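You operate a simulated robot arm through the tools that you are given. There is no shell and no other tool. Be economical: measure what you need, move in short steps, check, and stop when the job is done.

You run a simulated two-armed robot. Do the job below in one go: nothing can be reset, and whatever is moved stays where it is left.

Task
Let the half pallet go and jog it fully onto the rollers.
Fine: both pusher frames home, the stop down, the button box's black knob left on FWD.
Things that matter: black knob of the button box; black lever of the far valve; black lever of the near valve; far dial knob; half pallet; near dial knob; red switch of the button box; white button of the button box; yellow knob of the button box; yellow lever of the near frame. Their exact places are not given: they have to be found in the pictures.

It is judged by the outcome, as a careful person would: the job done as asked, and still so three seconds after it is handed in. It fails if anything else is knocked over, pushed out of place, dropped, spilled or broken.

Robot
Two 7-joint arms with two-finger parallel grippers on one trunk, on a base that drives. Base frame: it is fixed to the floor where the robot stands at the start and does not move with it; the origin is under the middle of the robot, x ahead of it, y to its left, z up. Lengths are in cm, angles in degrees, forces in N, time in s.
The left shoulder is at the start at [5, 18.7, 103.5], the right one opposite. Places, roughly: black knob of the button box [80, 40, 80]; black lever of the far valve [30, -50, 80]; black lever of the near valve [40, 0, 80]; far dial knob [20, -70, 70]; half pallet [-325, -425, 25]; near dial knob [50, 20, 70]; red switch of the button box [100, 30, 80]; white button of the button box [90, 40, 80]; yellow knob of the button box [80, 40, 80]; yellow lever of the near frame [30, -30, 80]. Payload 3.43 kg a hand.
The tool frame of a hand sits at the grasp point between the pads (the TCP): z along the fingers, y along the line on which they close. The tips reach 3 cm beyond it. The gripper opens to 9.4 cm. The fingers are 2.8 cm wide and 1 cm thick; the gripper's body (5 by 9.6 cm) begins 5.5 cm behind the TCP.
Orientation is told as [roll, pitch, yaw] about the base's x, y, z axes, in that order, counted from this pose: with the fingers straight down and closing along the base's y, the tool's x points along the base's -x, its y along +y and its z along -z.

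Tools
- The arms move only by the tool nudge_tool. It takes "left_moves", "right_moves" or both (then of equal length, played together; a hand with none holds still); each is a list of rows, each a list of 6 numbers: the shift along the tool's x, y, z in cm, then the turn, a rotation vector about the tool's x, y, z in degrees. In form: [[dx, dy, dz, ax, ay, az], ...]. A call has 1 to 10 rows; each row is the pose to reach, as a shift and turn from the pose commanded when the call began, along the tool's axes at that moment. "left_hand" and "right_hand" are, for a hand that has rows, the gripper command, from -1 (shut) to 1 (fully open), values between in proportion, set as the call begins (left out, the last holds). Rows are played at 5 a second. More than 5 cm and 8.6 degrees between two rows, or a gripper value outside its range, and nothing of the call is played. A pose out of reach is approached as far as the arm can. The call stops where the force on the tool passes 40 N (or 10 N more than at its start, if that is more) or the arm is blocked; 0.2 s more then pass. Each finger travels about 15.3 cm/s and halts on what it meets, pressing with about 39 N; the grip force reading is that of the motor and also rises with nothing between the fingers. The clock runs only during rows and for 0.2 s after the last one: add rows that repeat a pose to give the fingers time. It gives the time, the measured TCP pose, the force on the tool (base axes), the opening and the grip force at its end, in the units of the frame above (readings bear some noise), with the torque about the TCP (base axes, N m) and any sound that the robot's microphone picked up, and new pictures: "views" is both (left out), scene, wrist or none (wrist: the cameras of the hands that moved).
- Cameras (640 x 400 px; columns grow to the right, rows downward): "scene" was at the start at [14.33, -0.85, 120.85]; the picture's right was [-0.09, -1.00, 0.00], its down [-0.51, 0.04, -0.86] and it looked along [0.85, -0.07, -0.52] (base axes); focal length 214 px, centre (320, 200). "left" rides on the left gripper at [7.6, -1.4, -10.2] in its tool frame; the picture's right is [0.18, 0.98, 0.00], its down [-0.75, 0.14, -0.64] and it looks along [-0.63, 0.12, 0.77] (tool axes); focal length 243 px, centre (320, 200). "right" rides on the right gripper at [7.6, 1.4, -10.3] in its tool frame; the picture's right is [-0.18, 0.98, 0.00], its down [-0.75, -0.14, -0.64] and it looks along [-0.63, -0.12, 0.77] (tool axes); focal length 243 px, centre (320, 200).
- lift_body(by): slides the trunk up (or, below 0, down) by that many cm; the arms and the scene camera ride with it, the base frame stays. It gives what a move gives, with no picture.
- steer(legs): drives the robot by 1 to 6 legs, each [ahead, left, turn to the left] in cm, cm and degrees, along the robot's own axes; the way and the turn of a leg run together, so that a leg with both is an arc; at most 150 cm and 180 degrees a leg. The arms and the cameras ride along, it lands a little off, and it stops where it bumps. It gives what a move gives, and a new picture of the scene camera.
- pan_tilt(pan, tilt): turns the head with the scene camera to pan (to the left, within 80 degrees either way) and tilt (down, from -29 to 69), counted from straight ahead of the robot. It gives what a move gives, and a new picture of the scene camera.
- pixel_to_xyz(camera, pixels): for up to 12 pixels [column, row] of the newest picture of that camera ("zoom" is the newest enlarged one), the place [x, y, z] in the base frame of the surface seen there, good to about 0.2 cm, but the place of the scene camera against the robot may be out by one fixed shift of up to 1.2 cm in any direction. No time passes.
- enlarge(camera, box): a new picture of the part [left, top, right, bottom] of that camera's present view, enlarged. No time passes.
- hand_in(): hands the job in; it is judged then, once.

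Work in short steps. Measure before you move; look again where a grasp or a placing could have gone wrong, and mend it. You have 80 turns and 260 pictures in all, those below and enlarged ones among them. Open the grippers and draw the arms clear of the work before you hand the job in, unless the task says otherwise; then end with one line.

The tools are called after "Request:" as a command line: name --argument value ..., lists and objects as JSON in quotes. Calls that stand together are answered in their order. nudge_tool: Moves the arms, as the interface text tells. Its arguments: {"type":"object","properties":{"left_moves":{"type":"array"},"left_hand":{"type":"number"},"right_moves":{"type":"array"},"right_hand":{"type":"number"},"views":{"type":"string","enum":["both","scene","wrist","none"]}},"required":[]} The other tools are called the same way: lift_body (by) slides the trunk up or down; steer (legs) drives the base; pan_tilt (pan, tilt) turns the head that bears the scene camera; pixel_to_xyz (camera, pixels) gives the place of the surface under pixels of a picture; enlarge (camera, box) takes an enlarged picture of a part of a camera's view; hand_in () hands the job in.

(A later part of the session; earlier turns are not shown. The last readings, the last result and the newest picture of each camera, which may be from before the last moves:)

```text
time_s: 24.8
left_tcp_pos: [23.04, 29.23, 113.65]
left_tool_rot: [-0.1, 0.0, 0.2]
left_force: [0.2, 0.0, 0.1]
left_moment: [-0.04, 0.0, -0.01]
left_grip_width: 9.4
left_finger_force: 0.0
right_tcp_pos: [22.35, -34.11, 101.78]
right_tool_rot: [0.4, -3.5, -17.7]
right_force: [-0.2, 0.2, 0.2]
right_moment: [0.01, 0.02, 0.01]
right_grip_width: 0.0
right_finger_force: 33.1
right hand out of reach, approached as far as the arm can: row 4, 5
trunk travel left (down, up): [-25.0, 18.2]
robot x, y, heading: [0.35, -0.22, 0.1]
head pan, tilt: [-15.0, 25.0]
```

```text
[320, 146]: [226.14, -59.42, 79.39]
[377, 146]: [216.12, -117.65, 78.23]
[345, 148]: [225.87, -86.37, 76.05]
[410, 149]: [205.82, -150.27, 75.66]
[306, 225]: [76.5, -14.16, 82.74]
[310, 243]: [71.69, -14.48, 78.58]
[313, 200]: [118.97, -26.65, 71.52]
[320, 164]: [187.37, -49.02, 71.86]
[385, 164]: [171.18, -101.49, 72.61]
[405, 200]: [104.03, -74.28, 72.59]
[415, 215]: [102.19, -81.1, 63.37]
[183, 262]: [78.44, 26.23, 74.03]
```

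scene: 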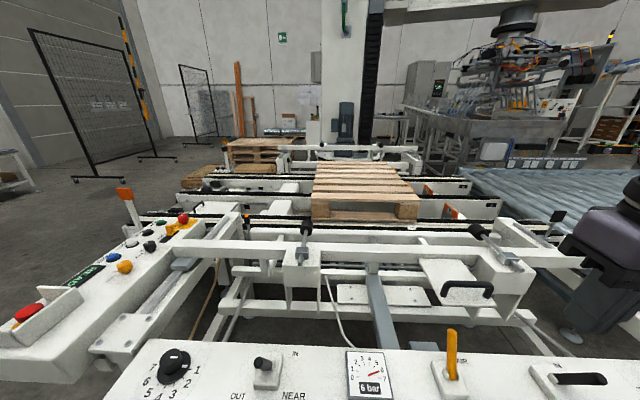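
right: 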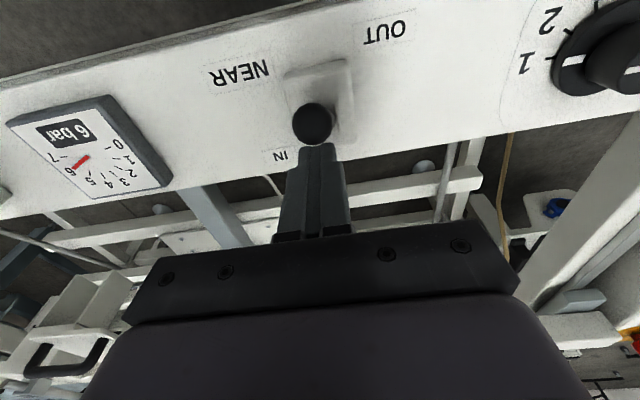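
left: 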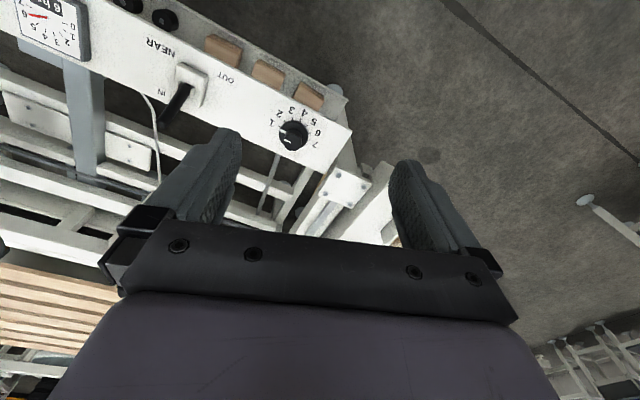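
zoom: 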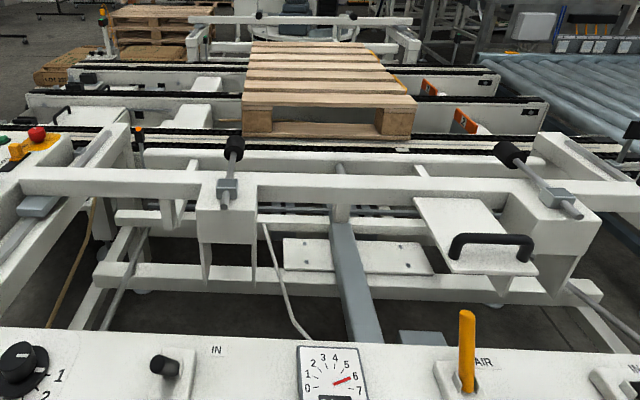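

Both frames have drawn back (far bumper row 148→145, near tip x 95→77). Now I measure the button box and its surroundings to plan the drive.

Request:
pan_tilt --pan 20 --tilt 35

```text
time_s: 25.8
left_tcp_pos: [23.04, 29.27, 113.68]
left_tool_rot: [-0.1, -0.1, 0.1]
left_force: [-0.9, 0.3, 0.0]
left_moment: [0.02, -0.03, -0.01]
left_grip_width: 9.38
left_finger_force: 0.0
right_tcp_pos: [22.32, -34.16, 101.65]
right_tool_rot: [0.4, -3.3, -17.8]
right_force: [0.2, 0.9, 0.5]
right_moment: [-0.01, 0.02, 0.01]
right_grip_width: 0.0
right_finger_force: 32.7
trunk travel left (down, up): [-25.0, 18.2]
robot x, y, heading: [0.1, -0.24, -0.0]
head pan, tilt: [20.0, 35.0]
```

scene: 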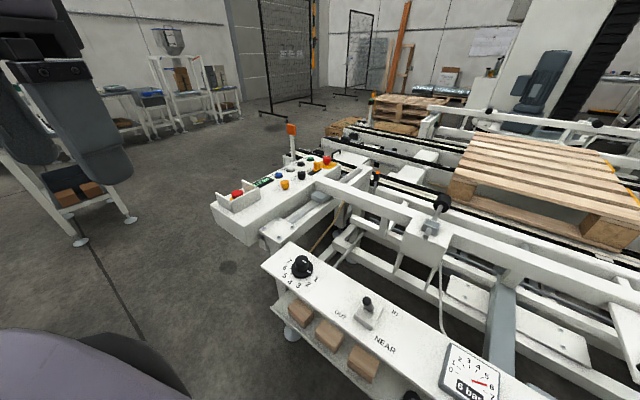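

Request:
enlarge --camera "scene" --box '[200, 110, 360, 250]'

Request:
pixel_to_xyz --camera "scene" --pixels '[[215, 208], [250, 237], [238, 195], [285, 185], [301, 174], [290, 130], [265, 262], [75, 240], [100, 350], [327, 160], [293, 333], [200, 200]]'

```text
2.86 times, centred on (280, 180) of scene
```

zoom: 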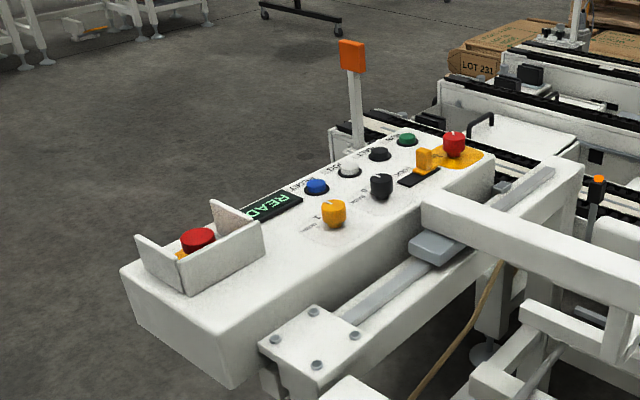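

```text
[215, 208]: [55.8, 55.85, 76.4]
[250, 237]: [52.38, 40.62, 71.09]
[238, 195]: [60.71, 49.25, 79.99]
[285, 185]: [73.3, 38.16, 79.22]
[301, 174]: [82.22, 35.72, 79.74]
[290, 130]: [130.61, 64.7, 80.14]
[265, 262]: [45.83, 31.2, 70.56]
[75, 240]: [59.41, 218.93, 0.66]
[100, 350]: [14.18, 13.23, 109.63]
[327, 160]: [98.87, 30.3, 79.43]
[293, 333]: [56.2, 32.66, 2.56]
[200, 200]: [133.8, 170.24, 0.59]
```

The box lies from (53,47) to about (105,33). I drive around to its left side: left 92, ahead 72, then turn -97° to face it.

Request:
steer --legs '[[0, 92, 0], [72, 0, 0], [0, 0, -97]]'

Request:
pan_tilt --pan 0 --tilt 50

```text
time_s: 41.8
left_tcp_pos: [98.3, 70.8, 113.61]
left_tool_rot: [-0.1, 0.1, -92.1]
left_force: [0.7, -0.3, -0.2]
left_moment: [0.02, 0.02, -0.01]
left_grip_width: 9.38
left_finger_force: 0.0
right_tcp_pos: [34.94, 74.36, 101.74]
right_tool_rot: [0.3, -3.6, -110.2]
right_force: [-0.7, -0.2, 1.0]
right_moment: [0.03, -0.02, 0.01]
right_grip_width: 0.01
right_finger_force: 33.4
trunk travel left (down, up): [-25.0, 18.2]
robot x, y, heading: [70.04, 95.08, -92.6]
head pan, tilt: [20.0, 35.0]
```

scene: 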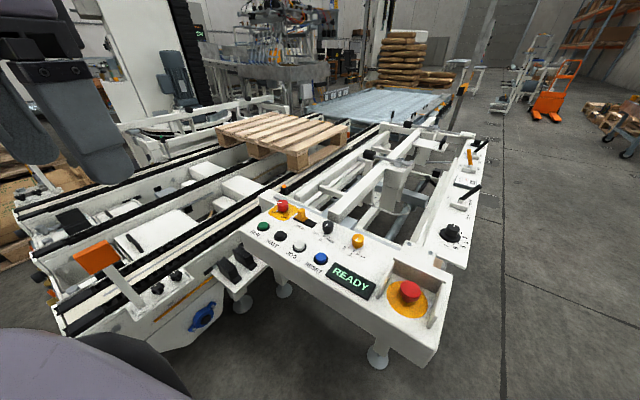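

```text
time_s: 42.6
left_tcp_pos: [98.24, 70.95, 113.72]
left_tool_rot: [-0.1, 0.0, -92.2]
left_force: [0.6, -0.3, 0.4]
left_moment: [0.01, 0.01, -0.02]
left_grip_width: 9.39
left_finger_force: 0.0
right_tcp_pos: [34.94, 74.23, 101.67]
right_tool_rot: [0.2, -3.5, -110.2]
right_force: [0.2, -0.3, -0.8]
right_moment: [0.0, -0.02, 0.0]
right_grip_width: 0.0
right_finger_force: 33.2
trunk travel left (down, up): [-25.0, 18.2]
robot x, y, heading: [70.07, 95.03, -92.3]
head pan, tilt: [0.0, 50.0]
```

scene: 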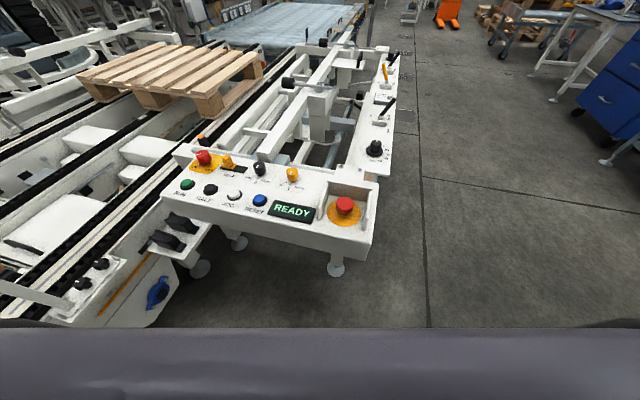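

Excellent view. I enlarge the box.

Request:
enlarge --camera "scene" --box '[160, 135, 320, 235]'

Request:
pixel_to_xyz --camera "zoom" --pixels '[[290, 235], [535, 150], [400, 130], [180, 75], [270, 90]]'

Request:
enlarge --camera "scene" --box '[60, 20, 400, 210]'

```text
4.00 times, centred on (240, 185) of scene
```

zoom: 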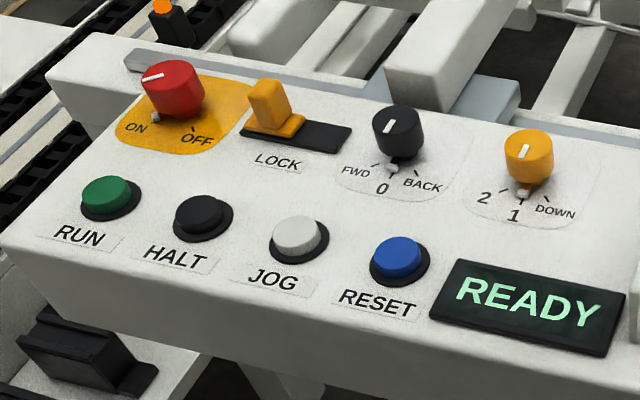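

```text
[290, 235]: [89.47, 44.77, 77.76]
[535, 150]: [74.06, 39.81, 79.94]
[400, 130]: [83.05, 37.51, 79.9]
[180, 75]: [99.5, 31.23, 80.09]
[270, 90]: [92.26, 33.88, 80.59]
```

```text
1.88 times, centred on (230, 115) of scene
```

zoom: 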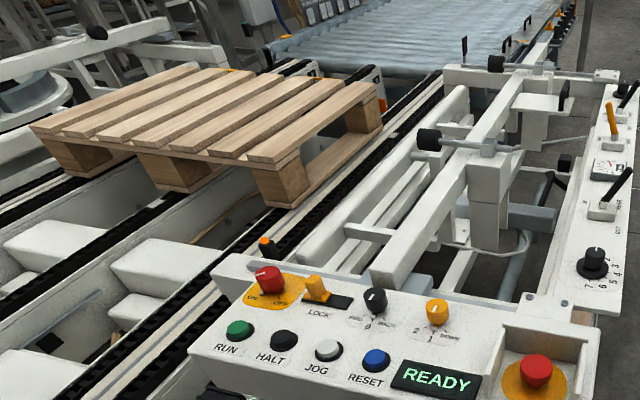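

Labels are clear: red ON, black at 0 (FWD left), yellow at 1 (DOWN right). I measure label and knob geometry from a zoom.

Request:
enlarge --camera "scene" --box '[240, 150, 320, 200]'

Request:
pixel_to_xyz --camera "zoom" --pixels '[[420, 90], [415, 150], [410, 163], [390, 205], [330, 185], [485, 210], [150, 60], [155, 130], [130, 160], [75, 120], [210, 155], [340, 320]]'

```text
8.00 times, centred on (280, 175) of scene
```

zoom: 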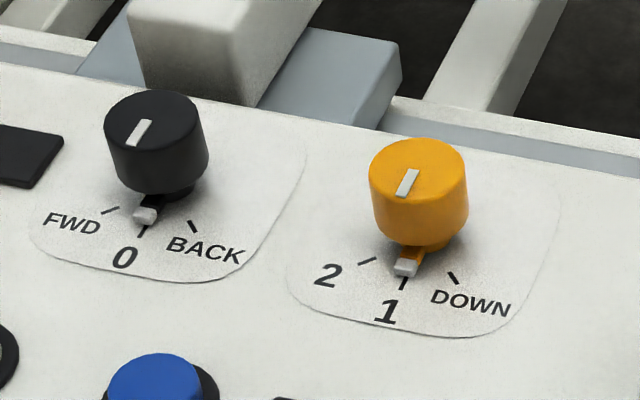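

```text
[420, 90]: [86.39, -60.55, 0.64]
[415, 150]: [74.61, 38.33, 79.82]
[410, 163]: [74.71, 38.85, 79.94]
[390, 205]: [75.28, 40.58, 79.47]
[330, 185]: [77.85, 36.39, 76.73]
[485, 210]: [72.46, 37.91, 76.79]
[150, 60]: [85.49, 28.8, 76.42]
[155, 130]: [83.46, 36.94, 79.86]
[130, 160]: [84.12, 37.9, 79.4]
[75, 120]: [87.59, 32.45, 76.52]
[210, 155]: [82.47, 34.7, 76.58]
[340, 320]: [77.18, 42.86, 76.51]
```

Request:
pixel_to_xyz --camera "zoom" --pixels '[[143, 233], [110, 211], [193, 227], [403, 284], [367, 262], [453, 278], [418, 142], [418, 180], [376, 160], [464, 160], [155, 92], [155, 135]]'

```text
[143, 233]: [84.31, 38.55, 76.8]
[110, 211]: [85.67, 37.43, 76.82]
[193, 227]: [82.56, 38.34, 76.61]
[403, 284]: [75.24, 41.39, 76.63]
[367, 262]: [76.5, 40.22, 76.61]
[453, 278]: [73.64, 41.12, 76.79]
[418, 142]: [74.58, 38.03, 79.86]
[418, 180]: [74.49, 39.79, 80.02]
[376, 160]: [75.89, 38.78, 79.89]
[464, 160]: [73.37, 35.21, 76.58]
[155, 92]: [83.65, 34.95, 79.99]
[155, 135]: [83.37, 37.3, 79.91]
```

Axis of the yellow knob ≈(74.5,39.1), top z 80, DOWN is 45° CCW from 1; black ≈(83.5,36.2), FWD is 45° CW. I bring the left hand above the yellow knob, half open, yaw -114.

Request:
nudge_tool --left_moves '[[-3.27, -2.25, 2.37, 0, 0, 2.2], [-6.54, -4.5, 4.74, 0, 0, 4.4], [-9.81, -6.75, 7.1, 0, 0, 6.6], [-13.1, -9, 9.5, 0, 0, 8.8], [-16.4, -11.25, 11.85, 0, 0, 11], [-19.6, -13.5, 14.2, 0, 0, 13.2], [-22.9, -15.75, 16.6, 0, 0, 15.4], [-26.2, -18, 19, 0, 0, 17.6], [-29.4, -20.25, 21.3, 0, 0, 19.8], [-32.7, -22.5, 23.7, 0, 0, 22]]' --left_hand 0.1 --views "both"

```text
time_s: 44.8
left_tcp_pos: [74.64, 38.96, 89.92]
left_tool_rot: [0.0, -0.1, -114.4]
left_force: [0.6, -0.7, 0.6]
left_moment: [0.02, 0.01, -0.02]
left_grip_width: 5.17
left_finger_force: 0.0
right_tcp_pos: [34.99, 74.26, 101.76]
right_tool_rot: [0.3, -3.5, -110.2]
right_force: [-0.1, 0.1, -0.3]
right_moment: [0.02, -0.03, 0.04]
right_grip_width: 0.0
right_finger_force: 32.8
trunk travel left (down, up): [-25.0, 18.2]
robot x, y, heading: [70.19, 94.96, -92.3]
head pan, tilt: [0.0, 50.0]
```

scene: 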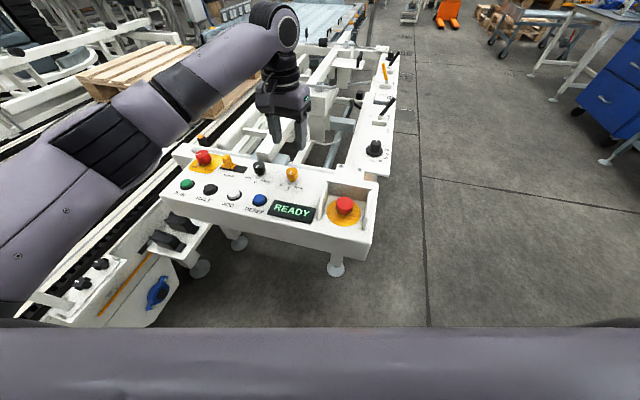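
left: 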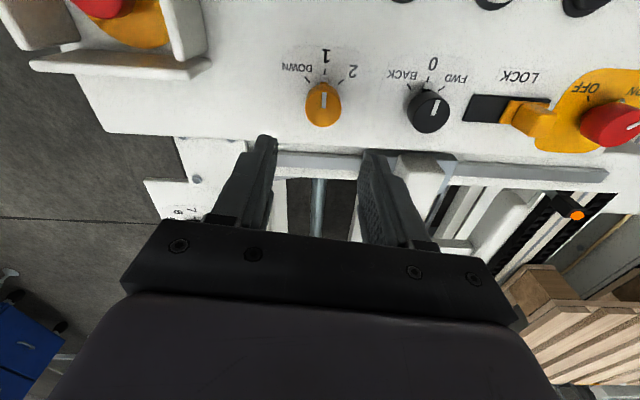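

I check the knob positions with the left wrist camera.

Request:
pixel_to_xyz --camera "left" --pixels '[[323, 102], [310, 102], [336, 102], [323, 93], [323, 111], [429, 108], [416, 110], [443, 108], [432, 97]]'

Request:
enlarge --camera "left" --box '[240, 30, 480, 180]'

```text
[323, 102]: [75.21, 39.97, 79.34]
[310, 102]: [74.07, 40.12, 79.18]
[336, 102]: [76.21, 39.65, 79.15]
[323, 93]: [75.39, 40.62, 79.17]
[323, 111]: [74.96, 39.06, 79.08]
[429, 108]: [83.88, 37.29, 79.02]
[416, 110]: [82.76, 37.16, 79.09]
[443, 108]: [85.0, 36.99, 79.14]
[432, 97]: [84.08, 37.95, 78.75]
```

```text
2.67 times, centred on (360, 105) of left
```

zoom: 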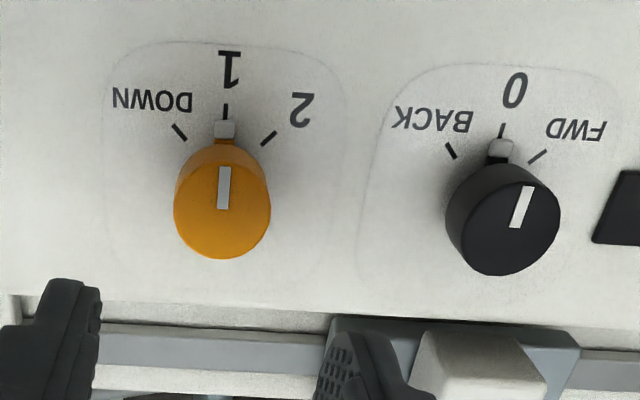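

Wrist camera puts the yellow knob at (75.0,39.4), top z 79.2. I descend over it, fingers either side.

Request:
nudge_tool --left_moves '[[0.58, 0.18, 3, 0, 0, 0], [0.58, 0.18, 6, 0, 0, 0], [0.58, 0.18, 8.5, 0, 0, 0], [0.58, 0.18, 10.1, 0, 0, 0]]' --views "wrist"

Request:
nudge_tool --left_moves '[[0, 0, 0, 0, 0, 0], [0, 0, 0, 0, 0, 0], [0, 0, 0, 0, 0, 0]]' --left_hand -1 --views "wrist"

```text
time_s: 45.8
left_tcp_pos: [74.94, 39.4, 79.73]
left_tool_rot: [0.1, -0.1, -114.3]
left_force: [-0.3, 0.2, 0.4]
left_moment: [-0.02, 0.03, -0.01]
left_grip_width: 5.16
left_finger_force: 0.0
right_tcp_pos: [34.85, 74.1, 101.7]
right_tool_rot: [0.5, -3.6, -110.2]
right_force: [-0.6, -0.5, -0.9]
right_moment: [0.01, -0.01, -0.01]
right_grip_width: 0.0
right_finger_force: 32.4
trunk travel left (down, up): [-25.0, 18.2]
robot x, y, heading: [69.69, 95.51, -92.4]
head pan, tilt: [0.0, 50.0]
```

left: 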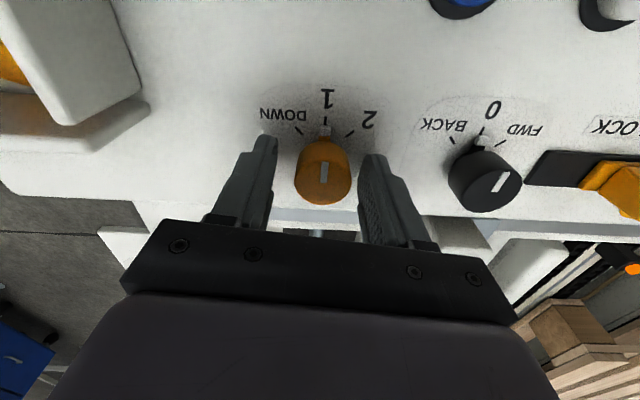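

```text
time_s: 46.6
left_tcp_pos: [75.14, 39.33, 79.69]
left_tool_rot: [0.1, -0.1, -114.1]
left_force: [7.2, -5.7, 0.5]
left_moment: [-0.64, -0.21, -0.01]
left_grip_width: 3.1
left_finger_force: 45.0
right_tcp_pos: [34.94, 74.19, 101.7]
right_tool_rot: [0.3, -3.5, -110.3]
right_force: [-0.3, 0.0, 1.1]
right_moment: [0.02, -0.01, -0.03]
right_grip_width: 0.0
right_finger_force: 33.1
trunk travel left (down, up): [-25.0, 18.2]
robot x, y, heading: [69.95, 95.47, -92.2]
head pan, tilt: [0.0, 50.0]
```

left: 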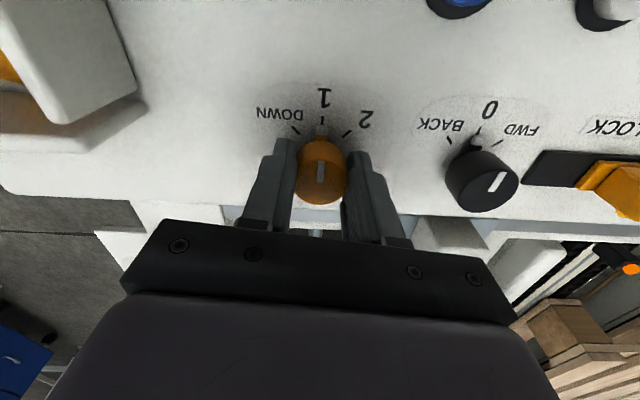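

Gripped. I turn it 46° CCW (az -46) toward DOWN.

Request:
nudge_tool --left_moves '[[0, 0.15, 0, 0, 0, -7], [0, 0.15, 0, 0, 0, -14], [0, 0.15, 0, 0, 0, -21], [0, 0.15, 0, 0, 0, -28], [0, 0.15, 0, 0, 0, -35], [0, 0.15, 0, 0, 0, -41], [0, 0.15, 0, 0, 0, -47], [0, 0.15, 0, 0, 0, -47]]' --views "wrist"

```text
time_s: 48.4
left_tcp_pos: [75.03, 39.42, 79.69]
left_tool_rot: [-0.2, 0.1, -67.2]
left_force: [-2.0, -19.3, -8.3]
left_moment: [-0.56, -0.47, -0.58]
left_grip_width: 3.15
left_finger_force: 44.5
right_tcp_pos: [34.91, 74.1, 101.62]
right_tool_rot: [0.3, -3.4, -110.2]
right_force: [-0.8, 0.3, 0.2]
right_moment: [0.02, 0.01, -0.02]
right_grip_width: 0.0
right_finger_force: 33.2
trunk travel left (down, up): [-25.0, 18.2]
robot x, y, heading: [70.02, 95.36, -92.1]
head pan, tilt: [0.0, 50.0]
```

left: 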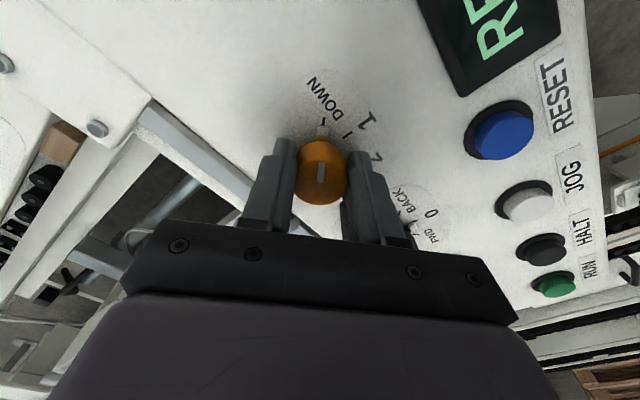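

It points at DOWN. I release, rise and shift over the black knob (84.0,36.9), keeping this yaw.

Request:
nudge_tool --left_moves '[[0, 0, 0, 0, 0, 0], [0, 0, 0, 0, 0, 0], [0, 0, -3, 0, 0, 0], [0, 0, -6, 0, 0, 0], [0, 0, -9, 0, 0, 0]]' --left_hand 0.1 --views "scene"

Request:
enlarge --camera "scene" --box '[240, 150, 320, 200]'

Request:
enlarge --camera "scene" --box '[60, 20, 380, 180]'

```text
time_s: 49.6
left_tcp_pos: [74.94, 39.65, 89.1]
left_tool_rot: [0.0, 0.0, -67.2]
left_force: [0.1, 0.3, -0.1]
left_moment: [0.01, -0.02, 0.01]
left_grip_width: 5.16
left_finger_force: 0.0
right_tcp_pos: [34.9, 74.2, 101.69]
right_tool_rot: [0.3, -3.6, -110.2]
right_force: [0.4, -0.8, -0.2]
right_moment: [0.02, -0.02, 0.0]
right_grip_width: 0.0
right_finger_force: 33.2
trunk travel left (down, up): [-25.0, 18.2]
robot x, y, heading: [69.65, 95.17, -92.3]
head pan, tilt: [0.0, 50.0]
```

scene: 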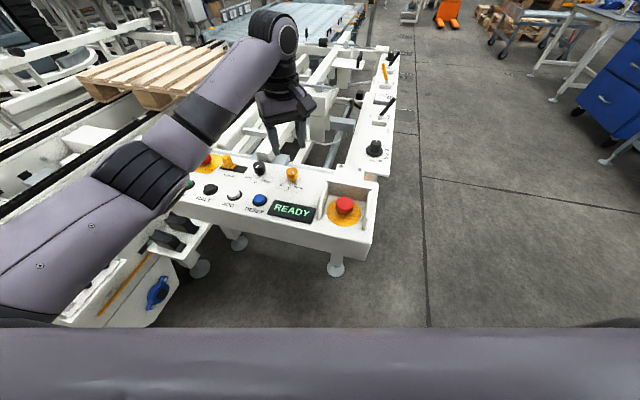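

```text
8.00 times, centred on (280, 175) of scene
```

zoom: 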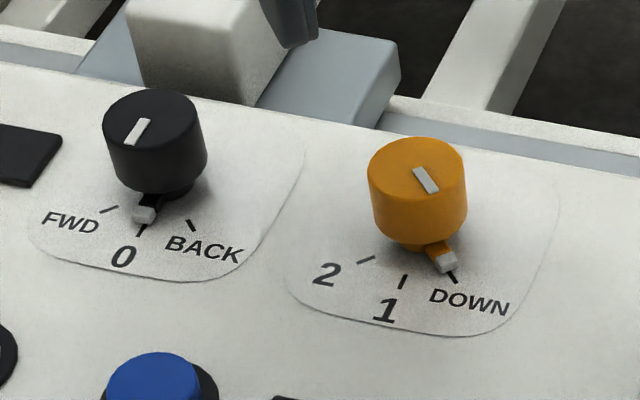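

```text
2.00 times, centred on (220, 100) of scene
```

zoom: 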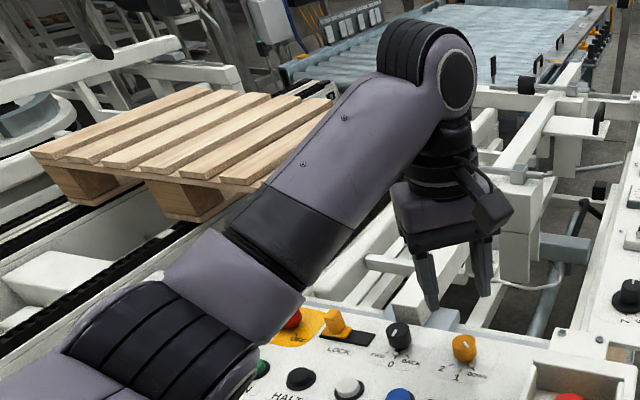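

DOWN confirmed. I shift above the black knob and check with the wrist view.

Request:
nudge_tool --left_moves '[[-3, 3.6, 0, 0, 0, 0], [-6.05, 7.29, 0, 0, 0, 0], [-6.05, 7.29, 3, 0, 0, 0], [-6.05, 7.29, 5, 0, 0, 0]]' --views "wrist"

Request:
enlarge --camera "left" --box '[220, 60, 420, 220]'

```text
time_s: 50.6
left_tcp_pos: [84.01, 36.82, 83.91]
left_tool_rot: [-0.1, 0.0, -67.2]
left_force: [-0.2, 0.0, 0.1]
left_moment: [0.0, 0.0, 0.01]
left_grip_width: 5.17
left_finger_force: 0.0
right_tcp_pos: [34.98, 74.19, 101.68]
right_tool_rot: [0.3, -3.5, -110.1]
right_force: [0.4, 0.6, 0.0]
right_moment: [0.0, 0.04, -0.01]
right_grip_width: 0.01
right_finger_force: 33.0
trunk travel left (down, up): [-25.0, 18.2]
robot x, y, heading: [69.86, 94.94, -92.3]
head pan, tilt: [0.0, 50.0]
```

left: 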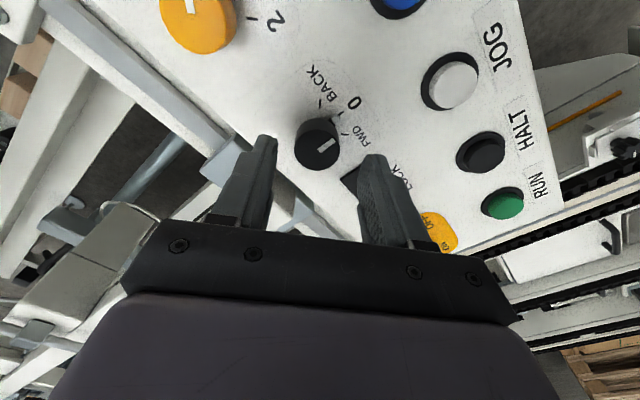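

```text
2.50 times, centred on (320, 140) of left
```

zoom: 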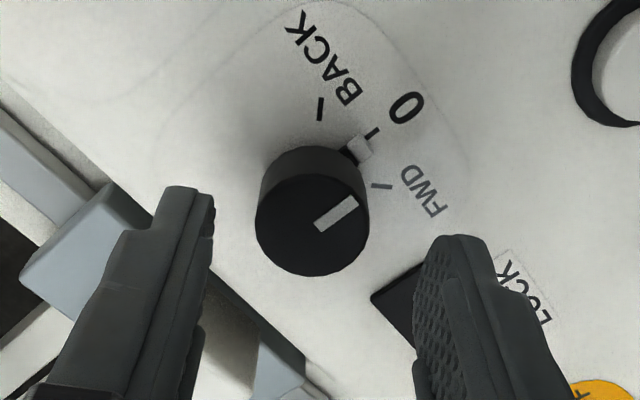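

Aligned. Descend to z 80, close, then turn 46° CW toward FWD.

Request:
nudge_tool --left_moves '[[0, 0, 2, 0, 0, 0], [0, 0, 3.9, 0, 0, 0]]' --views "none"

Request:
nudge_tool --left_moves '[[0, 0, 0, 0, 0, 0], [0, 0, 0, 0, 0, 0], [0, 0, 0, 0, 0, 0]]' --left_hand -1 --views "wrist"

```text
time_s: 51.2
left_tcp_pos: [83.84, 36.93, 79.83]
left_tool_rot: [-0.1, 0.0, -67.1]
left_force: [-0.2, -0.1, 0.4]
left_moment: [-0.02, -0.03, 0.02]
left_grip_width: 5.19
left_finger_force: 0.1
right_tcp_pos: [34.9, 74.27, 101.59]
right_tool_rot: [0.4, -3.4, -110.2]
right_force: [0.4, -0.4, -0.3]
right_moment: [0.02, 0.02, 0.03]
right_grip_width: 0.0
right_finger_force: 32.8
trunk travel left (down, up): [-25.0, 18.2]
robot x, y, heading: [70.04, 94.84, -92.2]
head pan, tilt: [0.0, 50.0]
```

```text
time_s: 52.0
left_tcp_pos: [83.9, 36.83, 79.8]
left_tool_rot: [0.1, 0.2, -67.2]
left_force: [-0.4, 0.6, -1.4]
left_moment: [-0.15, 0.06, 0.01]
left_grip_width: 3.13
left_finger_force: 45.3
right_tcp_pos: [34.91, 74.23, 101.69]
right_tool_rot: [0.3, -3.5, -110.2]
right_force: [0.2, 0.6, -0.4]
right_moment: [0.0, 0.02, 0.0]
right_grip_width: 0.0
right_finger_force: 33.2
trunk travel left (down, up): [-25.0, 18.2]
robot x, y, heading: [69.81, 95.14, -92.0]
head pan, tilt: [0.0, 50.0]
```

left: 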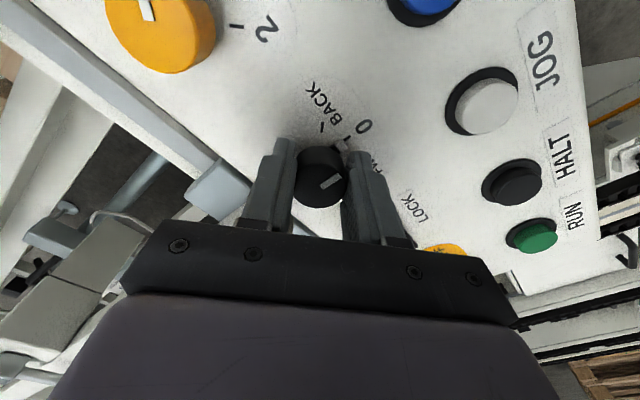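

Request:
nudge_tool --left_moves '[[0, 0, 0, 0, 0, 7], [0, 0, 0, 0, 0, 14], [0, 0, 0, 0, 0, 21], [0, 0, 0, 0, 0, 28], [0, 0, 0, 0, 0, 35], [0, 0, 0, 0, 0, 41], [0, 0, 0, 0, 0, 47], [0, 0, 0, 0, 0, 47]]' --views "wrist"

Request:
nudge_tool --left_moves '[[0, 0, 0, 0, 0, 0], [0, 0, 0, 0, 0, 0], [0, 0, -3, 0, 0, 0], [0, 0, -6, 0, 0, 0], [0, 0, -9, 0, 0, 0]]' --left_hand 0.1 --views "both"

Request:
enlarge --camera "scene" --box '[200, 140, 320, 215]'

```text
time_s: 53.8
left_tcp_pos: [84.25, 36.79, 79.86]
left_tool_rot: [-0.1, 0.3, -114.1]
left_force: [10.1, 9.3, -14.9]
left_moment: [0.52, -0.58, 0.53]
left_grip_width: 3.15
left_finger_force: 45.1
right_tcp_pos: [34.99, 74.18, 101.68]
right_tool_rot: [0.2, -3.6, -110.1]
right_force: [-0.1, 0.0, -0.2]
right_moment: [0.01, 0.0, -0.01]
right_grip_width: 0.01
right_finger_force: 33.2
trunk travel left (down, up): [-25.0, 18.2]
robot x, y, heading: [70.02, 95.18, -92.4]
head pan, tilt: [0.0, 50.0]
```

left: 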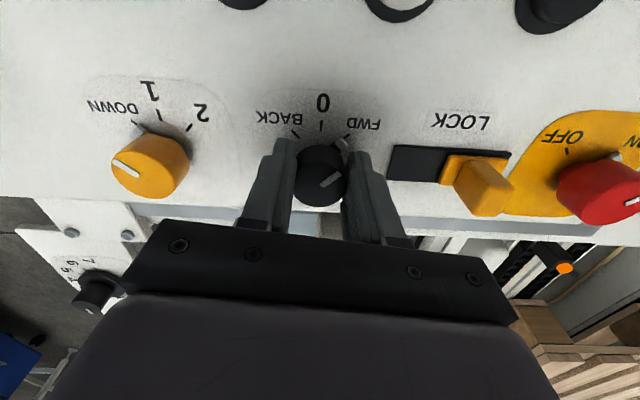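

```text
time_s: 55.0
left_tcp_pos: [84.12, 36.61, 89.11]
left_tool_rot: [0.0, 0.0, -114.2]
left_force: [1.0, 0.7, -0.8]
left_moment: [-0.02, -0.01, 0.01]
left_grip_width: 5.16
left_finger_force: 0.1
right_tcp_pos: [35.01, 74.21, 101.69]
right_tool_rot: [0.4, -3.6, -110.1]
right_force: [0.2, -0.5, -0.1]
right_moment: [-0.02, -0.05, 0.02]
right_grip_width: 0.01
right_finger_force: 33.1
trunk travel left (down, up): [-25.0, 18.2]
robot x, y, heading: [69.69, 95.03, -92.2]
head pan, tilt: [0.0, 50.0]
```

scene: 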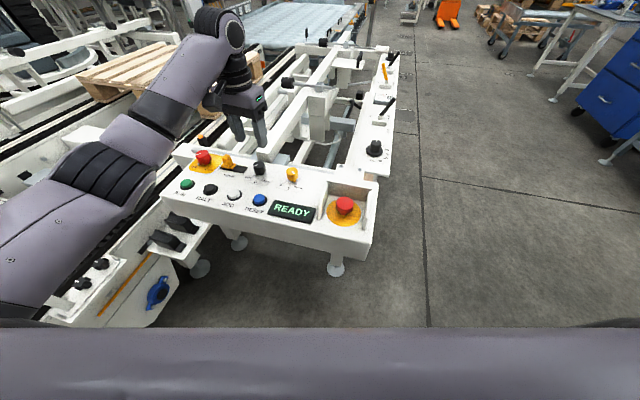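
left: 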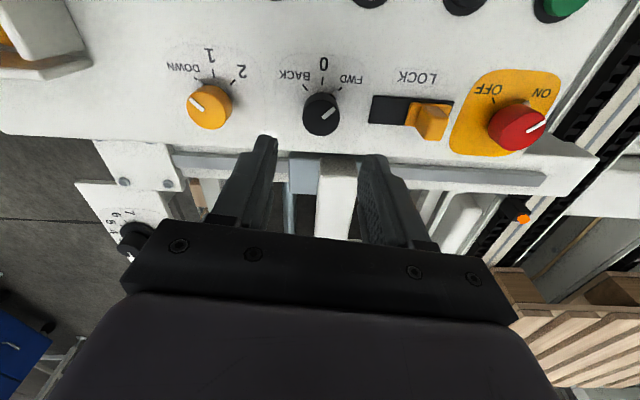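

```text
5.33 times, centred on (260, 178) of scene
```

zoom: 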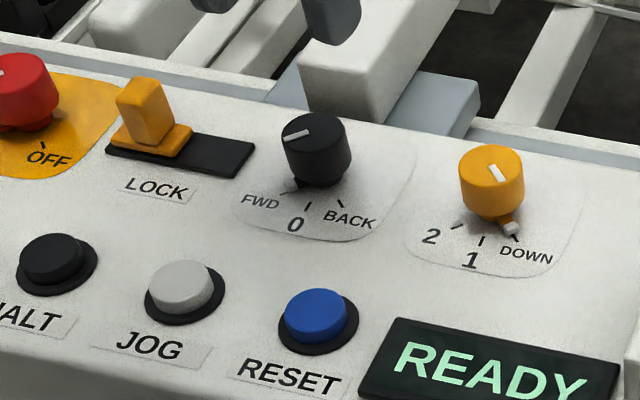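

Black knob is on FWD. Next the left hand, closed, goes above JOG (~90,45.3).

Request:
nudge_tool --left_moves '[[3.4, 0.6, 0, 0, 0, 0], [6.9, 1.2, 0, 0, 0, 0], [10.35, 1.81, 0, 0, 0, 0], [10.35, 1.81, 3, 0, 0, 0]]' --left_hand -1 --views "wrist"

Request:
pan_tilt --pan 15 --tilt 28

```text
time_s: 56.0
left_tcp_pos: [90.09, 45.4, 85.87]
left_tool_rot: [-0.2, 0.0, -114.3]
left_force: [-0.2, 0.0, 0.5]
left_moment: [-0.01, -0.01, 0.01]
left_grip_width: 0.0
left_finger_force: 33.4
right_tcp_pos: [35.03, 74.3, 101.79]
right_tool_rot: [0.3, -3.4, -110.2]
right_force: [0.0, -0.7, -0.3]
right_moment: [-0.02, 0.0, -0.03]
right_grip_width: 0.02
right_finger_force: 33.1
trunk travel left (down, up): [-25.0, 18.2]
robot x, y, heading: [70.03, 94.61, -92.5]
head pan, tilt: [0.0, 50.0]
```

left: 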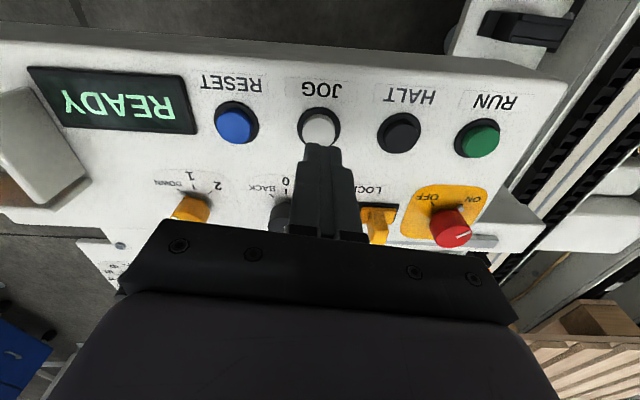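

```text
time_s: 56.9
left_tcp_pos: [89.95, 45.38, 85.86]
left_tool_rot: [-0.1, 0.0, -114.2]
left_force: [0.0, 0.6, 0.8]
left_moment: [-0.02, -0.02, 0.04]
left_grip_width: 0.0
left_finger_force: 32.9
right_tcp_pos: [34.97, 74.14, 101.7]
right_tool_rot: [0.4, -3.4, -110.2]
right_force: [-0.5, -0.7, -0.2]
right_moment: [0.01, 0.0, -0.01]
right_grip_width: 0.0
right_finger_force: 32.8
trunk travel left (down, up): [-25.0, 18.2]
robot x, y, heading: [70.14, 95.38, -92.4]
head pan, tilt: [15.0, 28.0]
```

scene: 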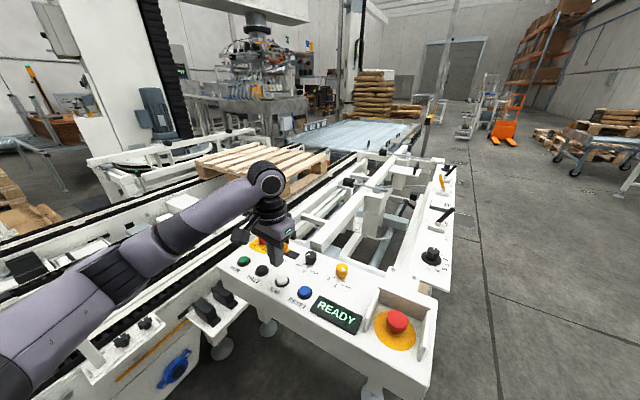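

Request:
pixel_to_xyz --camera "left" --pixels '[[320, 130], [310, 128], [330, 128], [320, 120]]'

Request:
enlarge --camera "scene" --box '[160, 90, 480, 250]'

```text
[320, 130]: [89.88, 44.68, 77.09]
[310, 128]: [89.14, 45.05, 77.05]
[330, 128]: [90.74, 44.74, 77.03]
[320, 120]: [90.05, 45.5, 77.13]
```

```text
2.00 times, centred on (320, 170) of scene
```

zoom: 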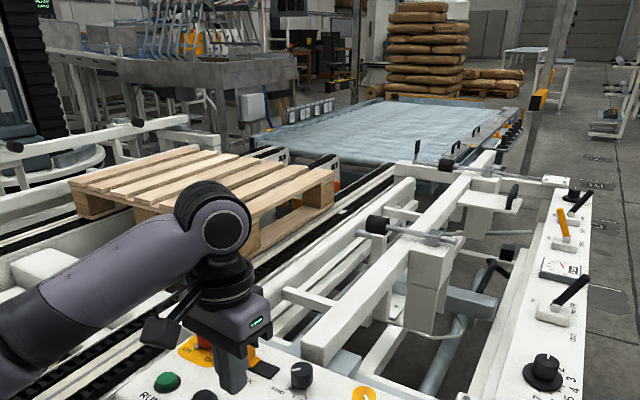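

JOG cap at (89.9,45.0,77.1), under the fingertips. I press down slowly with short rows.

Request:
nudge_tool --left_moves '[[-0.3, 0, 3, 0, 0, 0], [-0.3, 0, 5.4, 0, 0, 0], [-0.3, 0, 6.0, 0, 0, 0], [-0.3, 0, 6.3, 0, 0, 0]]' --views "scene"

```text
time_s: 57.9
left_tcp_pos: [89.74, 45.14, 79.72]
left_tool_rot: [0.0, -0.2, -114.2]
left_force: [-0.5, -1.8, 5.0]
left_moment: [-0.03, 0.02, -0.06]
left_grip_width: 0.01
left_finger_force: 33.0
right_tcp_pos: [34.96, 74.18, 101.71]
right_tool_rot: [0.2, -3.6, -110.2]
right_force: [-0.9, 0.0, 0.6]
right_moment: [-0.02, -0.03, 0.01]
right_grip_width: 0.0
right_finger_force: 33.4
trunk travel left (down, up): [-25.0, 18.2]
robot x, y, heading: [69.65, 95.12, -92.5]
head pan, tilt: [15.0, 28.0]
heard: click
```

scene: 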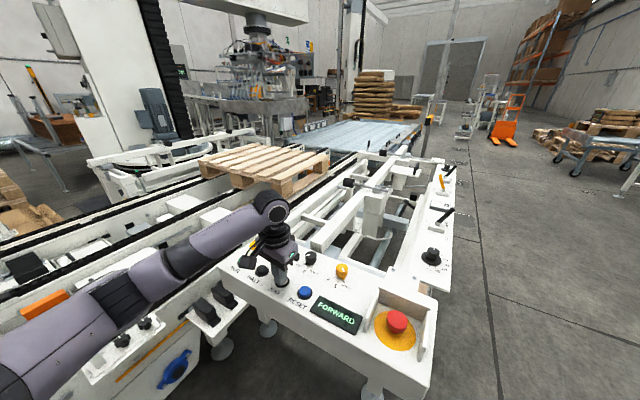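

The click was heard and the display says FORWARD. I hold and watch the pallet.

Request:
nudge_tool --left_moves '[[0, 0, 0, 0, 0, 0], [0, 0, 0, 0, 0, 0], [0, 0, 0, 0, 0, 0], [0, 0, 0, 0, 0, 0], [0, 0, 0, 0, 0, 0], [0, 0, 0, 0, 0, 0], [0, 0, 0, 0, 0, 0], [0, 0, 0, 0, 0, 0], [0, 0, 0, 0, 0, 0], [0, 0, 0, 0, 0, 0]]' --views "scene"

Request:
enlarge --camera "scene" --box '[160, 90, 480, 250]'

Request:
pixel_to_xyz --camera "scene" --pixels '[[328, 150], [330, 156], [260, 145], [290, 180], [350, 125], [415, 125], [300, 135], [380, 155]]'

```text
time_s: 60.1
left_tcp_pos: [89.7, 45.27, 79.7]
left_tool_rot: [0.0, -0.1, -114.2]
left_force: [-0.7, -3.8, 10.5]
left_moment: [-0.15, 0.03, 0.01]
left_grip_width: 0.0
left_finger_force: 33.6
right_tcp_pos: [34.89, 74.21, 101.77]
right_tool_rot: [0.3, -3.5, -110.3]
right_force: [0.5, 0.2, 0.2]
right_moment: [0.0, 0.0, 0.02]
right_grip_width: 0.0
right_finger_force: 33.2
trunk travel left (down, up): [-25.0, 18.2]
robot x, y, heading: [69.92, 95.28, -92.2]
head pan, tilt: [15.0, 28.0]
```

scene: 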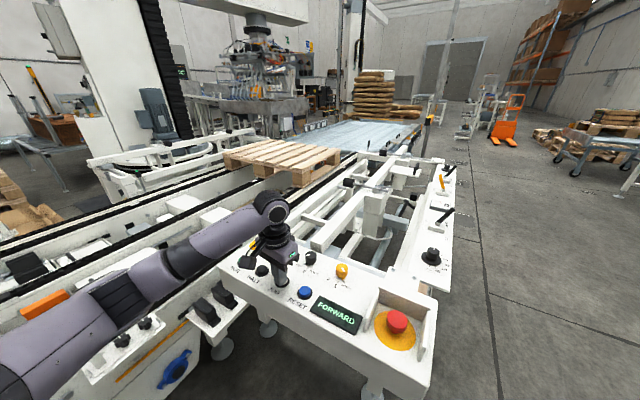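

```text
2.00 times, centred on (320, 170) of scene
```

zoom: 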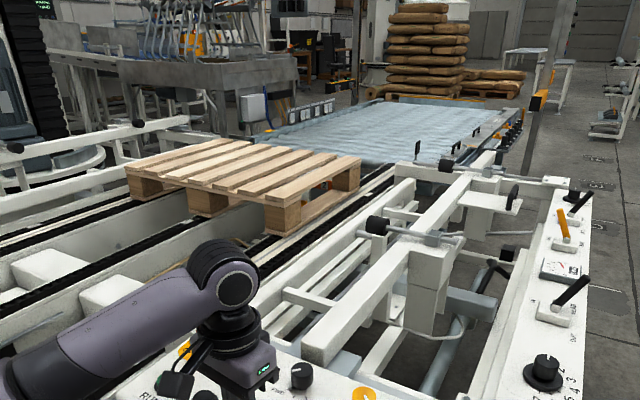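

```text
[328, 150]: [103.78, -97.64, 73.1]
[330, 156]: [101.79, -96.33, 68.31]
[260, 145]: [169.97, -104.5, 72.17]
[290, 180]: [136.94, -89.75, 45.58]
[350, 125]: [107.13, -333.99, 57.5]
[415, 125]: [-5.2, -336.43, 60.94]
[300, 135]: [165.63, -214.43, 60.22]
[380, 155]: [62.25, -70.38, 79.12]
```

The pallet is travelling towards the rollers at about 9 cm/s. I keep holding JOG.

Request:
nudge_tool --left_moves '[[0, 0, 0, 0, 0, 0], [0, 0, 0, 0, 0, 0], [0, 0, 0, 0, 0, 0], [0, 0, 0, 0, 0, 0], [0, 0, 0, 0, 0, 0], [0, 0, 0, 0, 0, 0], [0, 0, 0, 0, 0, 0], [0, 0, 0, 0, 0, 0], [0, 0, 0, 0, 0, 0], [0, 0, 0, 0, 0, 0]]' --views "none"

Request:
nudge_tool --left_moves '[[0, 0, 0, 0, 0, 0], [0, 0, 0, 0, 0, 0], [0, 0, 0, 0, 0, 0], [0, 0, 0, 0, 0, 0], [0, 0, 0, 0, 0, 0], [0, 0, 0, 0, 0, 0], [0, 0, 0, 0, 0, 0], [0, 0, 0, 0, 0, 0], [0, 0, 0, 0, 0, 0], [0, 0, 0, 0, 0, 0]]' --views "scene"

Request:
enlarge --camera "scene" --box '[220, 90, 440, 200]'

```text
time_s: 62.3
left_tcp_pos: [89.71, 45.26, 79.68]
left_tool_rot: [0.0, -0.2, -114.2]
left_force: [-0.5, -0.6, 10.5]
left_moment: [-0.1, -0.01, 0.01]
left_grip_width: 0.01
left_finger_force: 32.4
right_tcp_pos: [34.81, 74.27, 101.76]
right_tool_rot: [0.3, -3.6, -110.3]
right_force: [0.6, -0.4, -0.2]
right_moment: [0.02, -0.06, 0.0]
right_grip_width: 0.0
right_finger_force: 32.4
trunk travel left (down, up): [-25.0, 18.2]
robot x, y, heading: [70.33, 95.3, -92.2]
head pan, tilt: [15.0, 28.0]
```

```text
time_s: 64.5
left_tcp_pos: [89.66, 45.29, 79.62]
left_tool_rot: [0.0, -0.2, -114.3]
left_force: [0.2, 0.4, 10.2]
left_moment: [-0.04, 0.03, 0.0]
left_grip_width: 0.01
left_finger_force: 33.3
right_tcp_pos: [34.97, 74.28, 101.73]
right_tool_rot: [0.4, -3.6, -110.1]
right_force: [-0.2, 0.2, 0.2]
right_moment: [0.03, -0.02, 0.0]
right_grip_width: 0.01
right_finger_force: 33.8
trunk travel left (down, up): [-25.0, 18.2]
robot x, y, heading: [70.26, 94.98, -92.2]
head pan, tilt: [15.0, 28.0]
```

scene: 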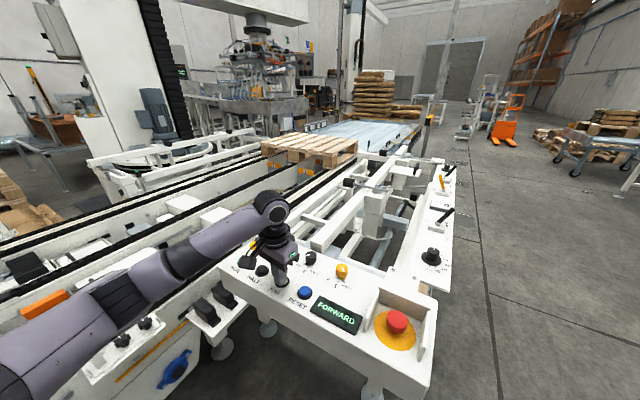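

```text
2.91 times, centred on (330, 145) of scene
```

zoom: 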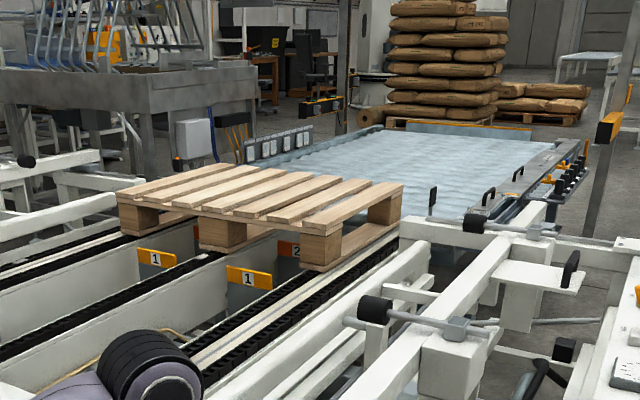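

Moving past the lowered stops 1 (yellow tags). Continue to hold.

Request:
nudge_tool --left_moves '[[0, 0, 0, 0, 0, 0], [0, 0, 0, 0, 0, 0], [0, 0, 0, 0, 0, 0], [0, 0, 0, 0, 0, 0], [0, 0, 0, 0, 0, 0], [0, 0, 0, 0, 0, 0], [0, 0, 0, 0, 0, 0], [0, 0, 0, 0, 0, 0], [0, 0, 0, 0, 0, 0], [0, 0, 0, 0, 0, 0]]' --views "none"

Request:
nudge_tool --left_moves '[[0, 0, 0, 0, 0, 0], [0, 0, 0, 0, 0, 0], [0, 0, 0, 0, 0, 0], [0, 0, 0, 0, 0, 0], [0, 0, 0, 0, 0, 0], [0, 0, 0, 0, 0, 0], [0, 0, 0, 0, 0, 0], [0, 0, 0, 0, 0, 0], [0, 0, 0, 0, 0, 0], [0, 0, 0, 0, 0, 0]]' --views "scene"

Request:
enlarge --camera "scene" --box '[220, 90, 440, 200]'

Request:
pixel_to_xyz --camera "zoom" --pixels '[[180, 185], [350, 205], [425, 165], [250, 165], [400, 250], [130, 210]]'

```text
time_s: 66.7
left_tcp_pos: [89.81, 45.24, 79.59]
left_tool_rot: [0.0, -0.1, -114.2]
left_force: [1.0, 0.5, 10.0]
left_moment: [-0.03, -0.02, 0.01]
left_grip_width: 0.01
left_finger_force: 33.1
right_tcp_pos: [34.93, 74.25, 101.71]
right_tool_rot: [0.4, -3.6, -110.2]
right_force: [-0.2, -0.1, -0.2]
right_moment: [0.02, -0.02, -0.01]
right_grip_width: 0.0
right_finger_force: 33.0
trunk travel left (down, up): [-25.0, 18.2]
robot x, y, heading: [70.01, 95.25, -92.1]
head pan, tilt: [15.0, 28.0]
```

```text
time_s: 68.9
left_tcp_pos: [89.73, 45.22, 79.73]
left_tool_rot: [0.0, 0.0, -114.2]
left_force: [0.6, 0.4, 9.3]
left_moment: [-0.04, 0.01, 0.03]
left_grip_width: 0.0
left_finger_force: 32.8
right_tcp_pos: [34.85, 74.24, 101.82]
right_tool_rot: [0.2, -3.5, -110.3]
right_force: [-0.2, -0.9, -0.5]
right_moment: [0.02, 0.01, 0.02]
right_grip_width: 0.0
right_finger_force: 32.9
trunk travel left (down, up): [-25.0, 18.2]
robot x, y, heading: [69.96, 95.08, -92.4]
head pan, tilt: [15.0, 28.0]
```

scene: 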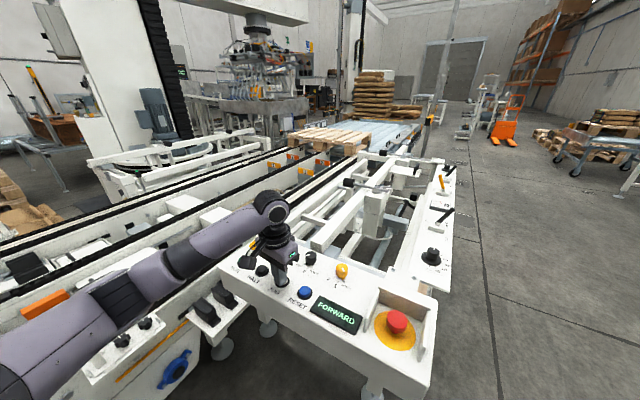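

```text
2.91 times, centred on (330, 145) of scene
```

zoom: 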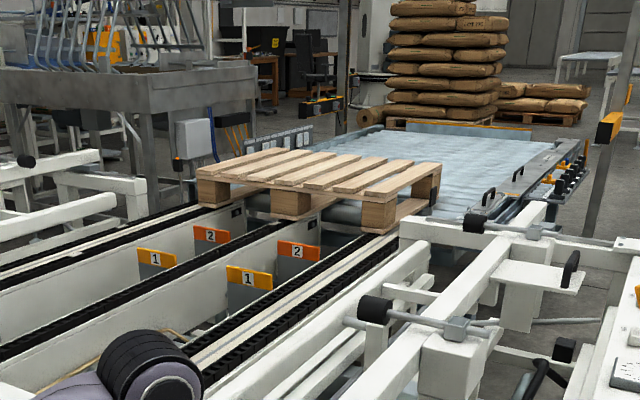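

```text
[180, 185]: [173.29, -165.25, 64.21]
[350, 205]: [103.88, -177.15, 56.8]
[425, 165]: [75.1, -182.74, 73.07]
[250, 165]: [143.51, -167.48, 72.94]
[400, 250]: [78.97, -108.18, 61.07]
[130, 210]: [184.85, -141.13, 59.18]
```

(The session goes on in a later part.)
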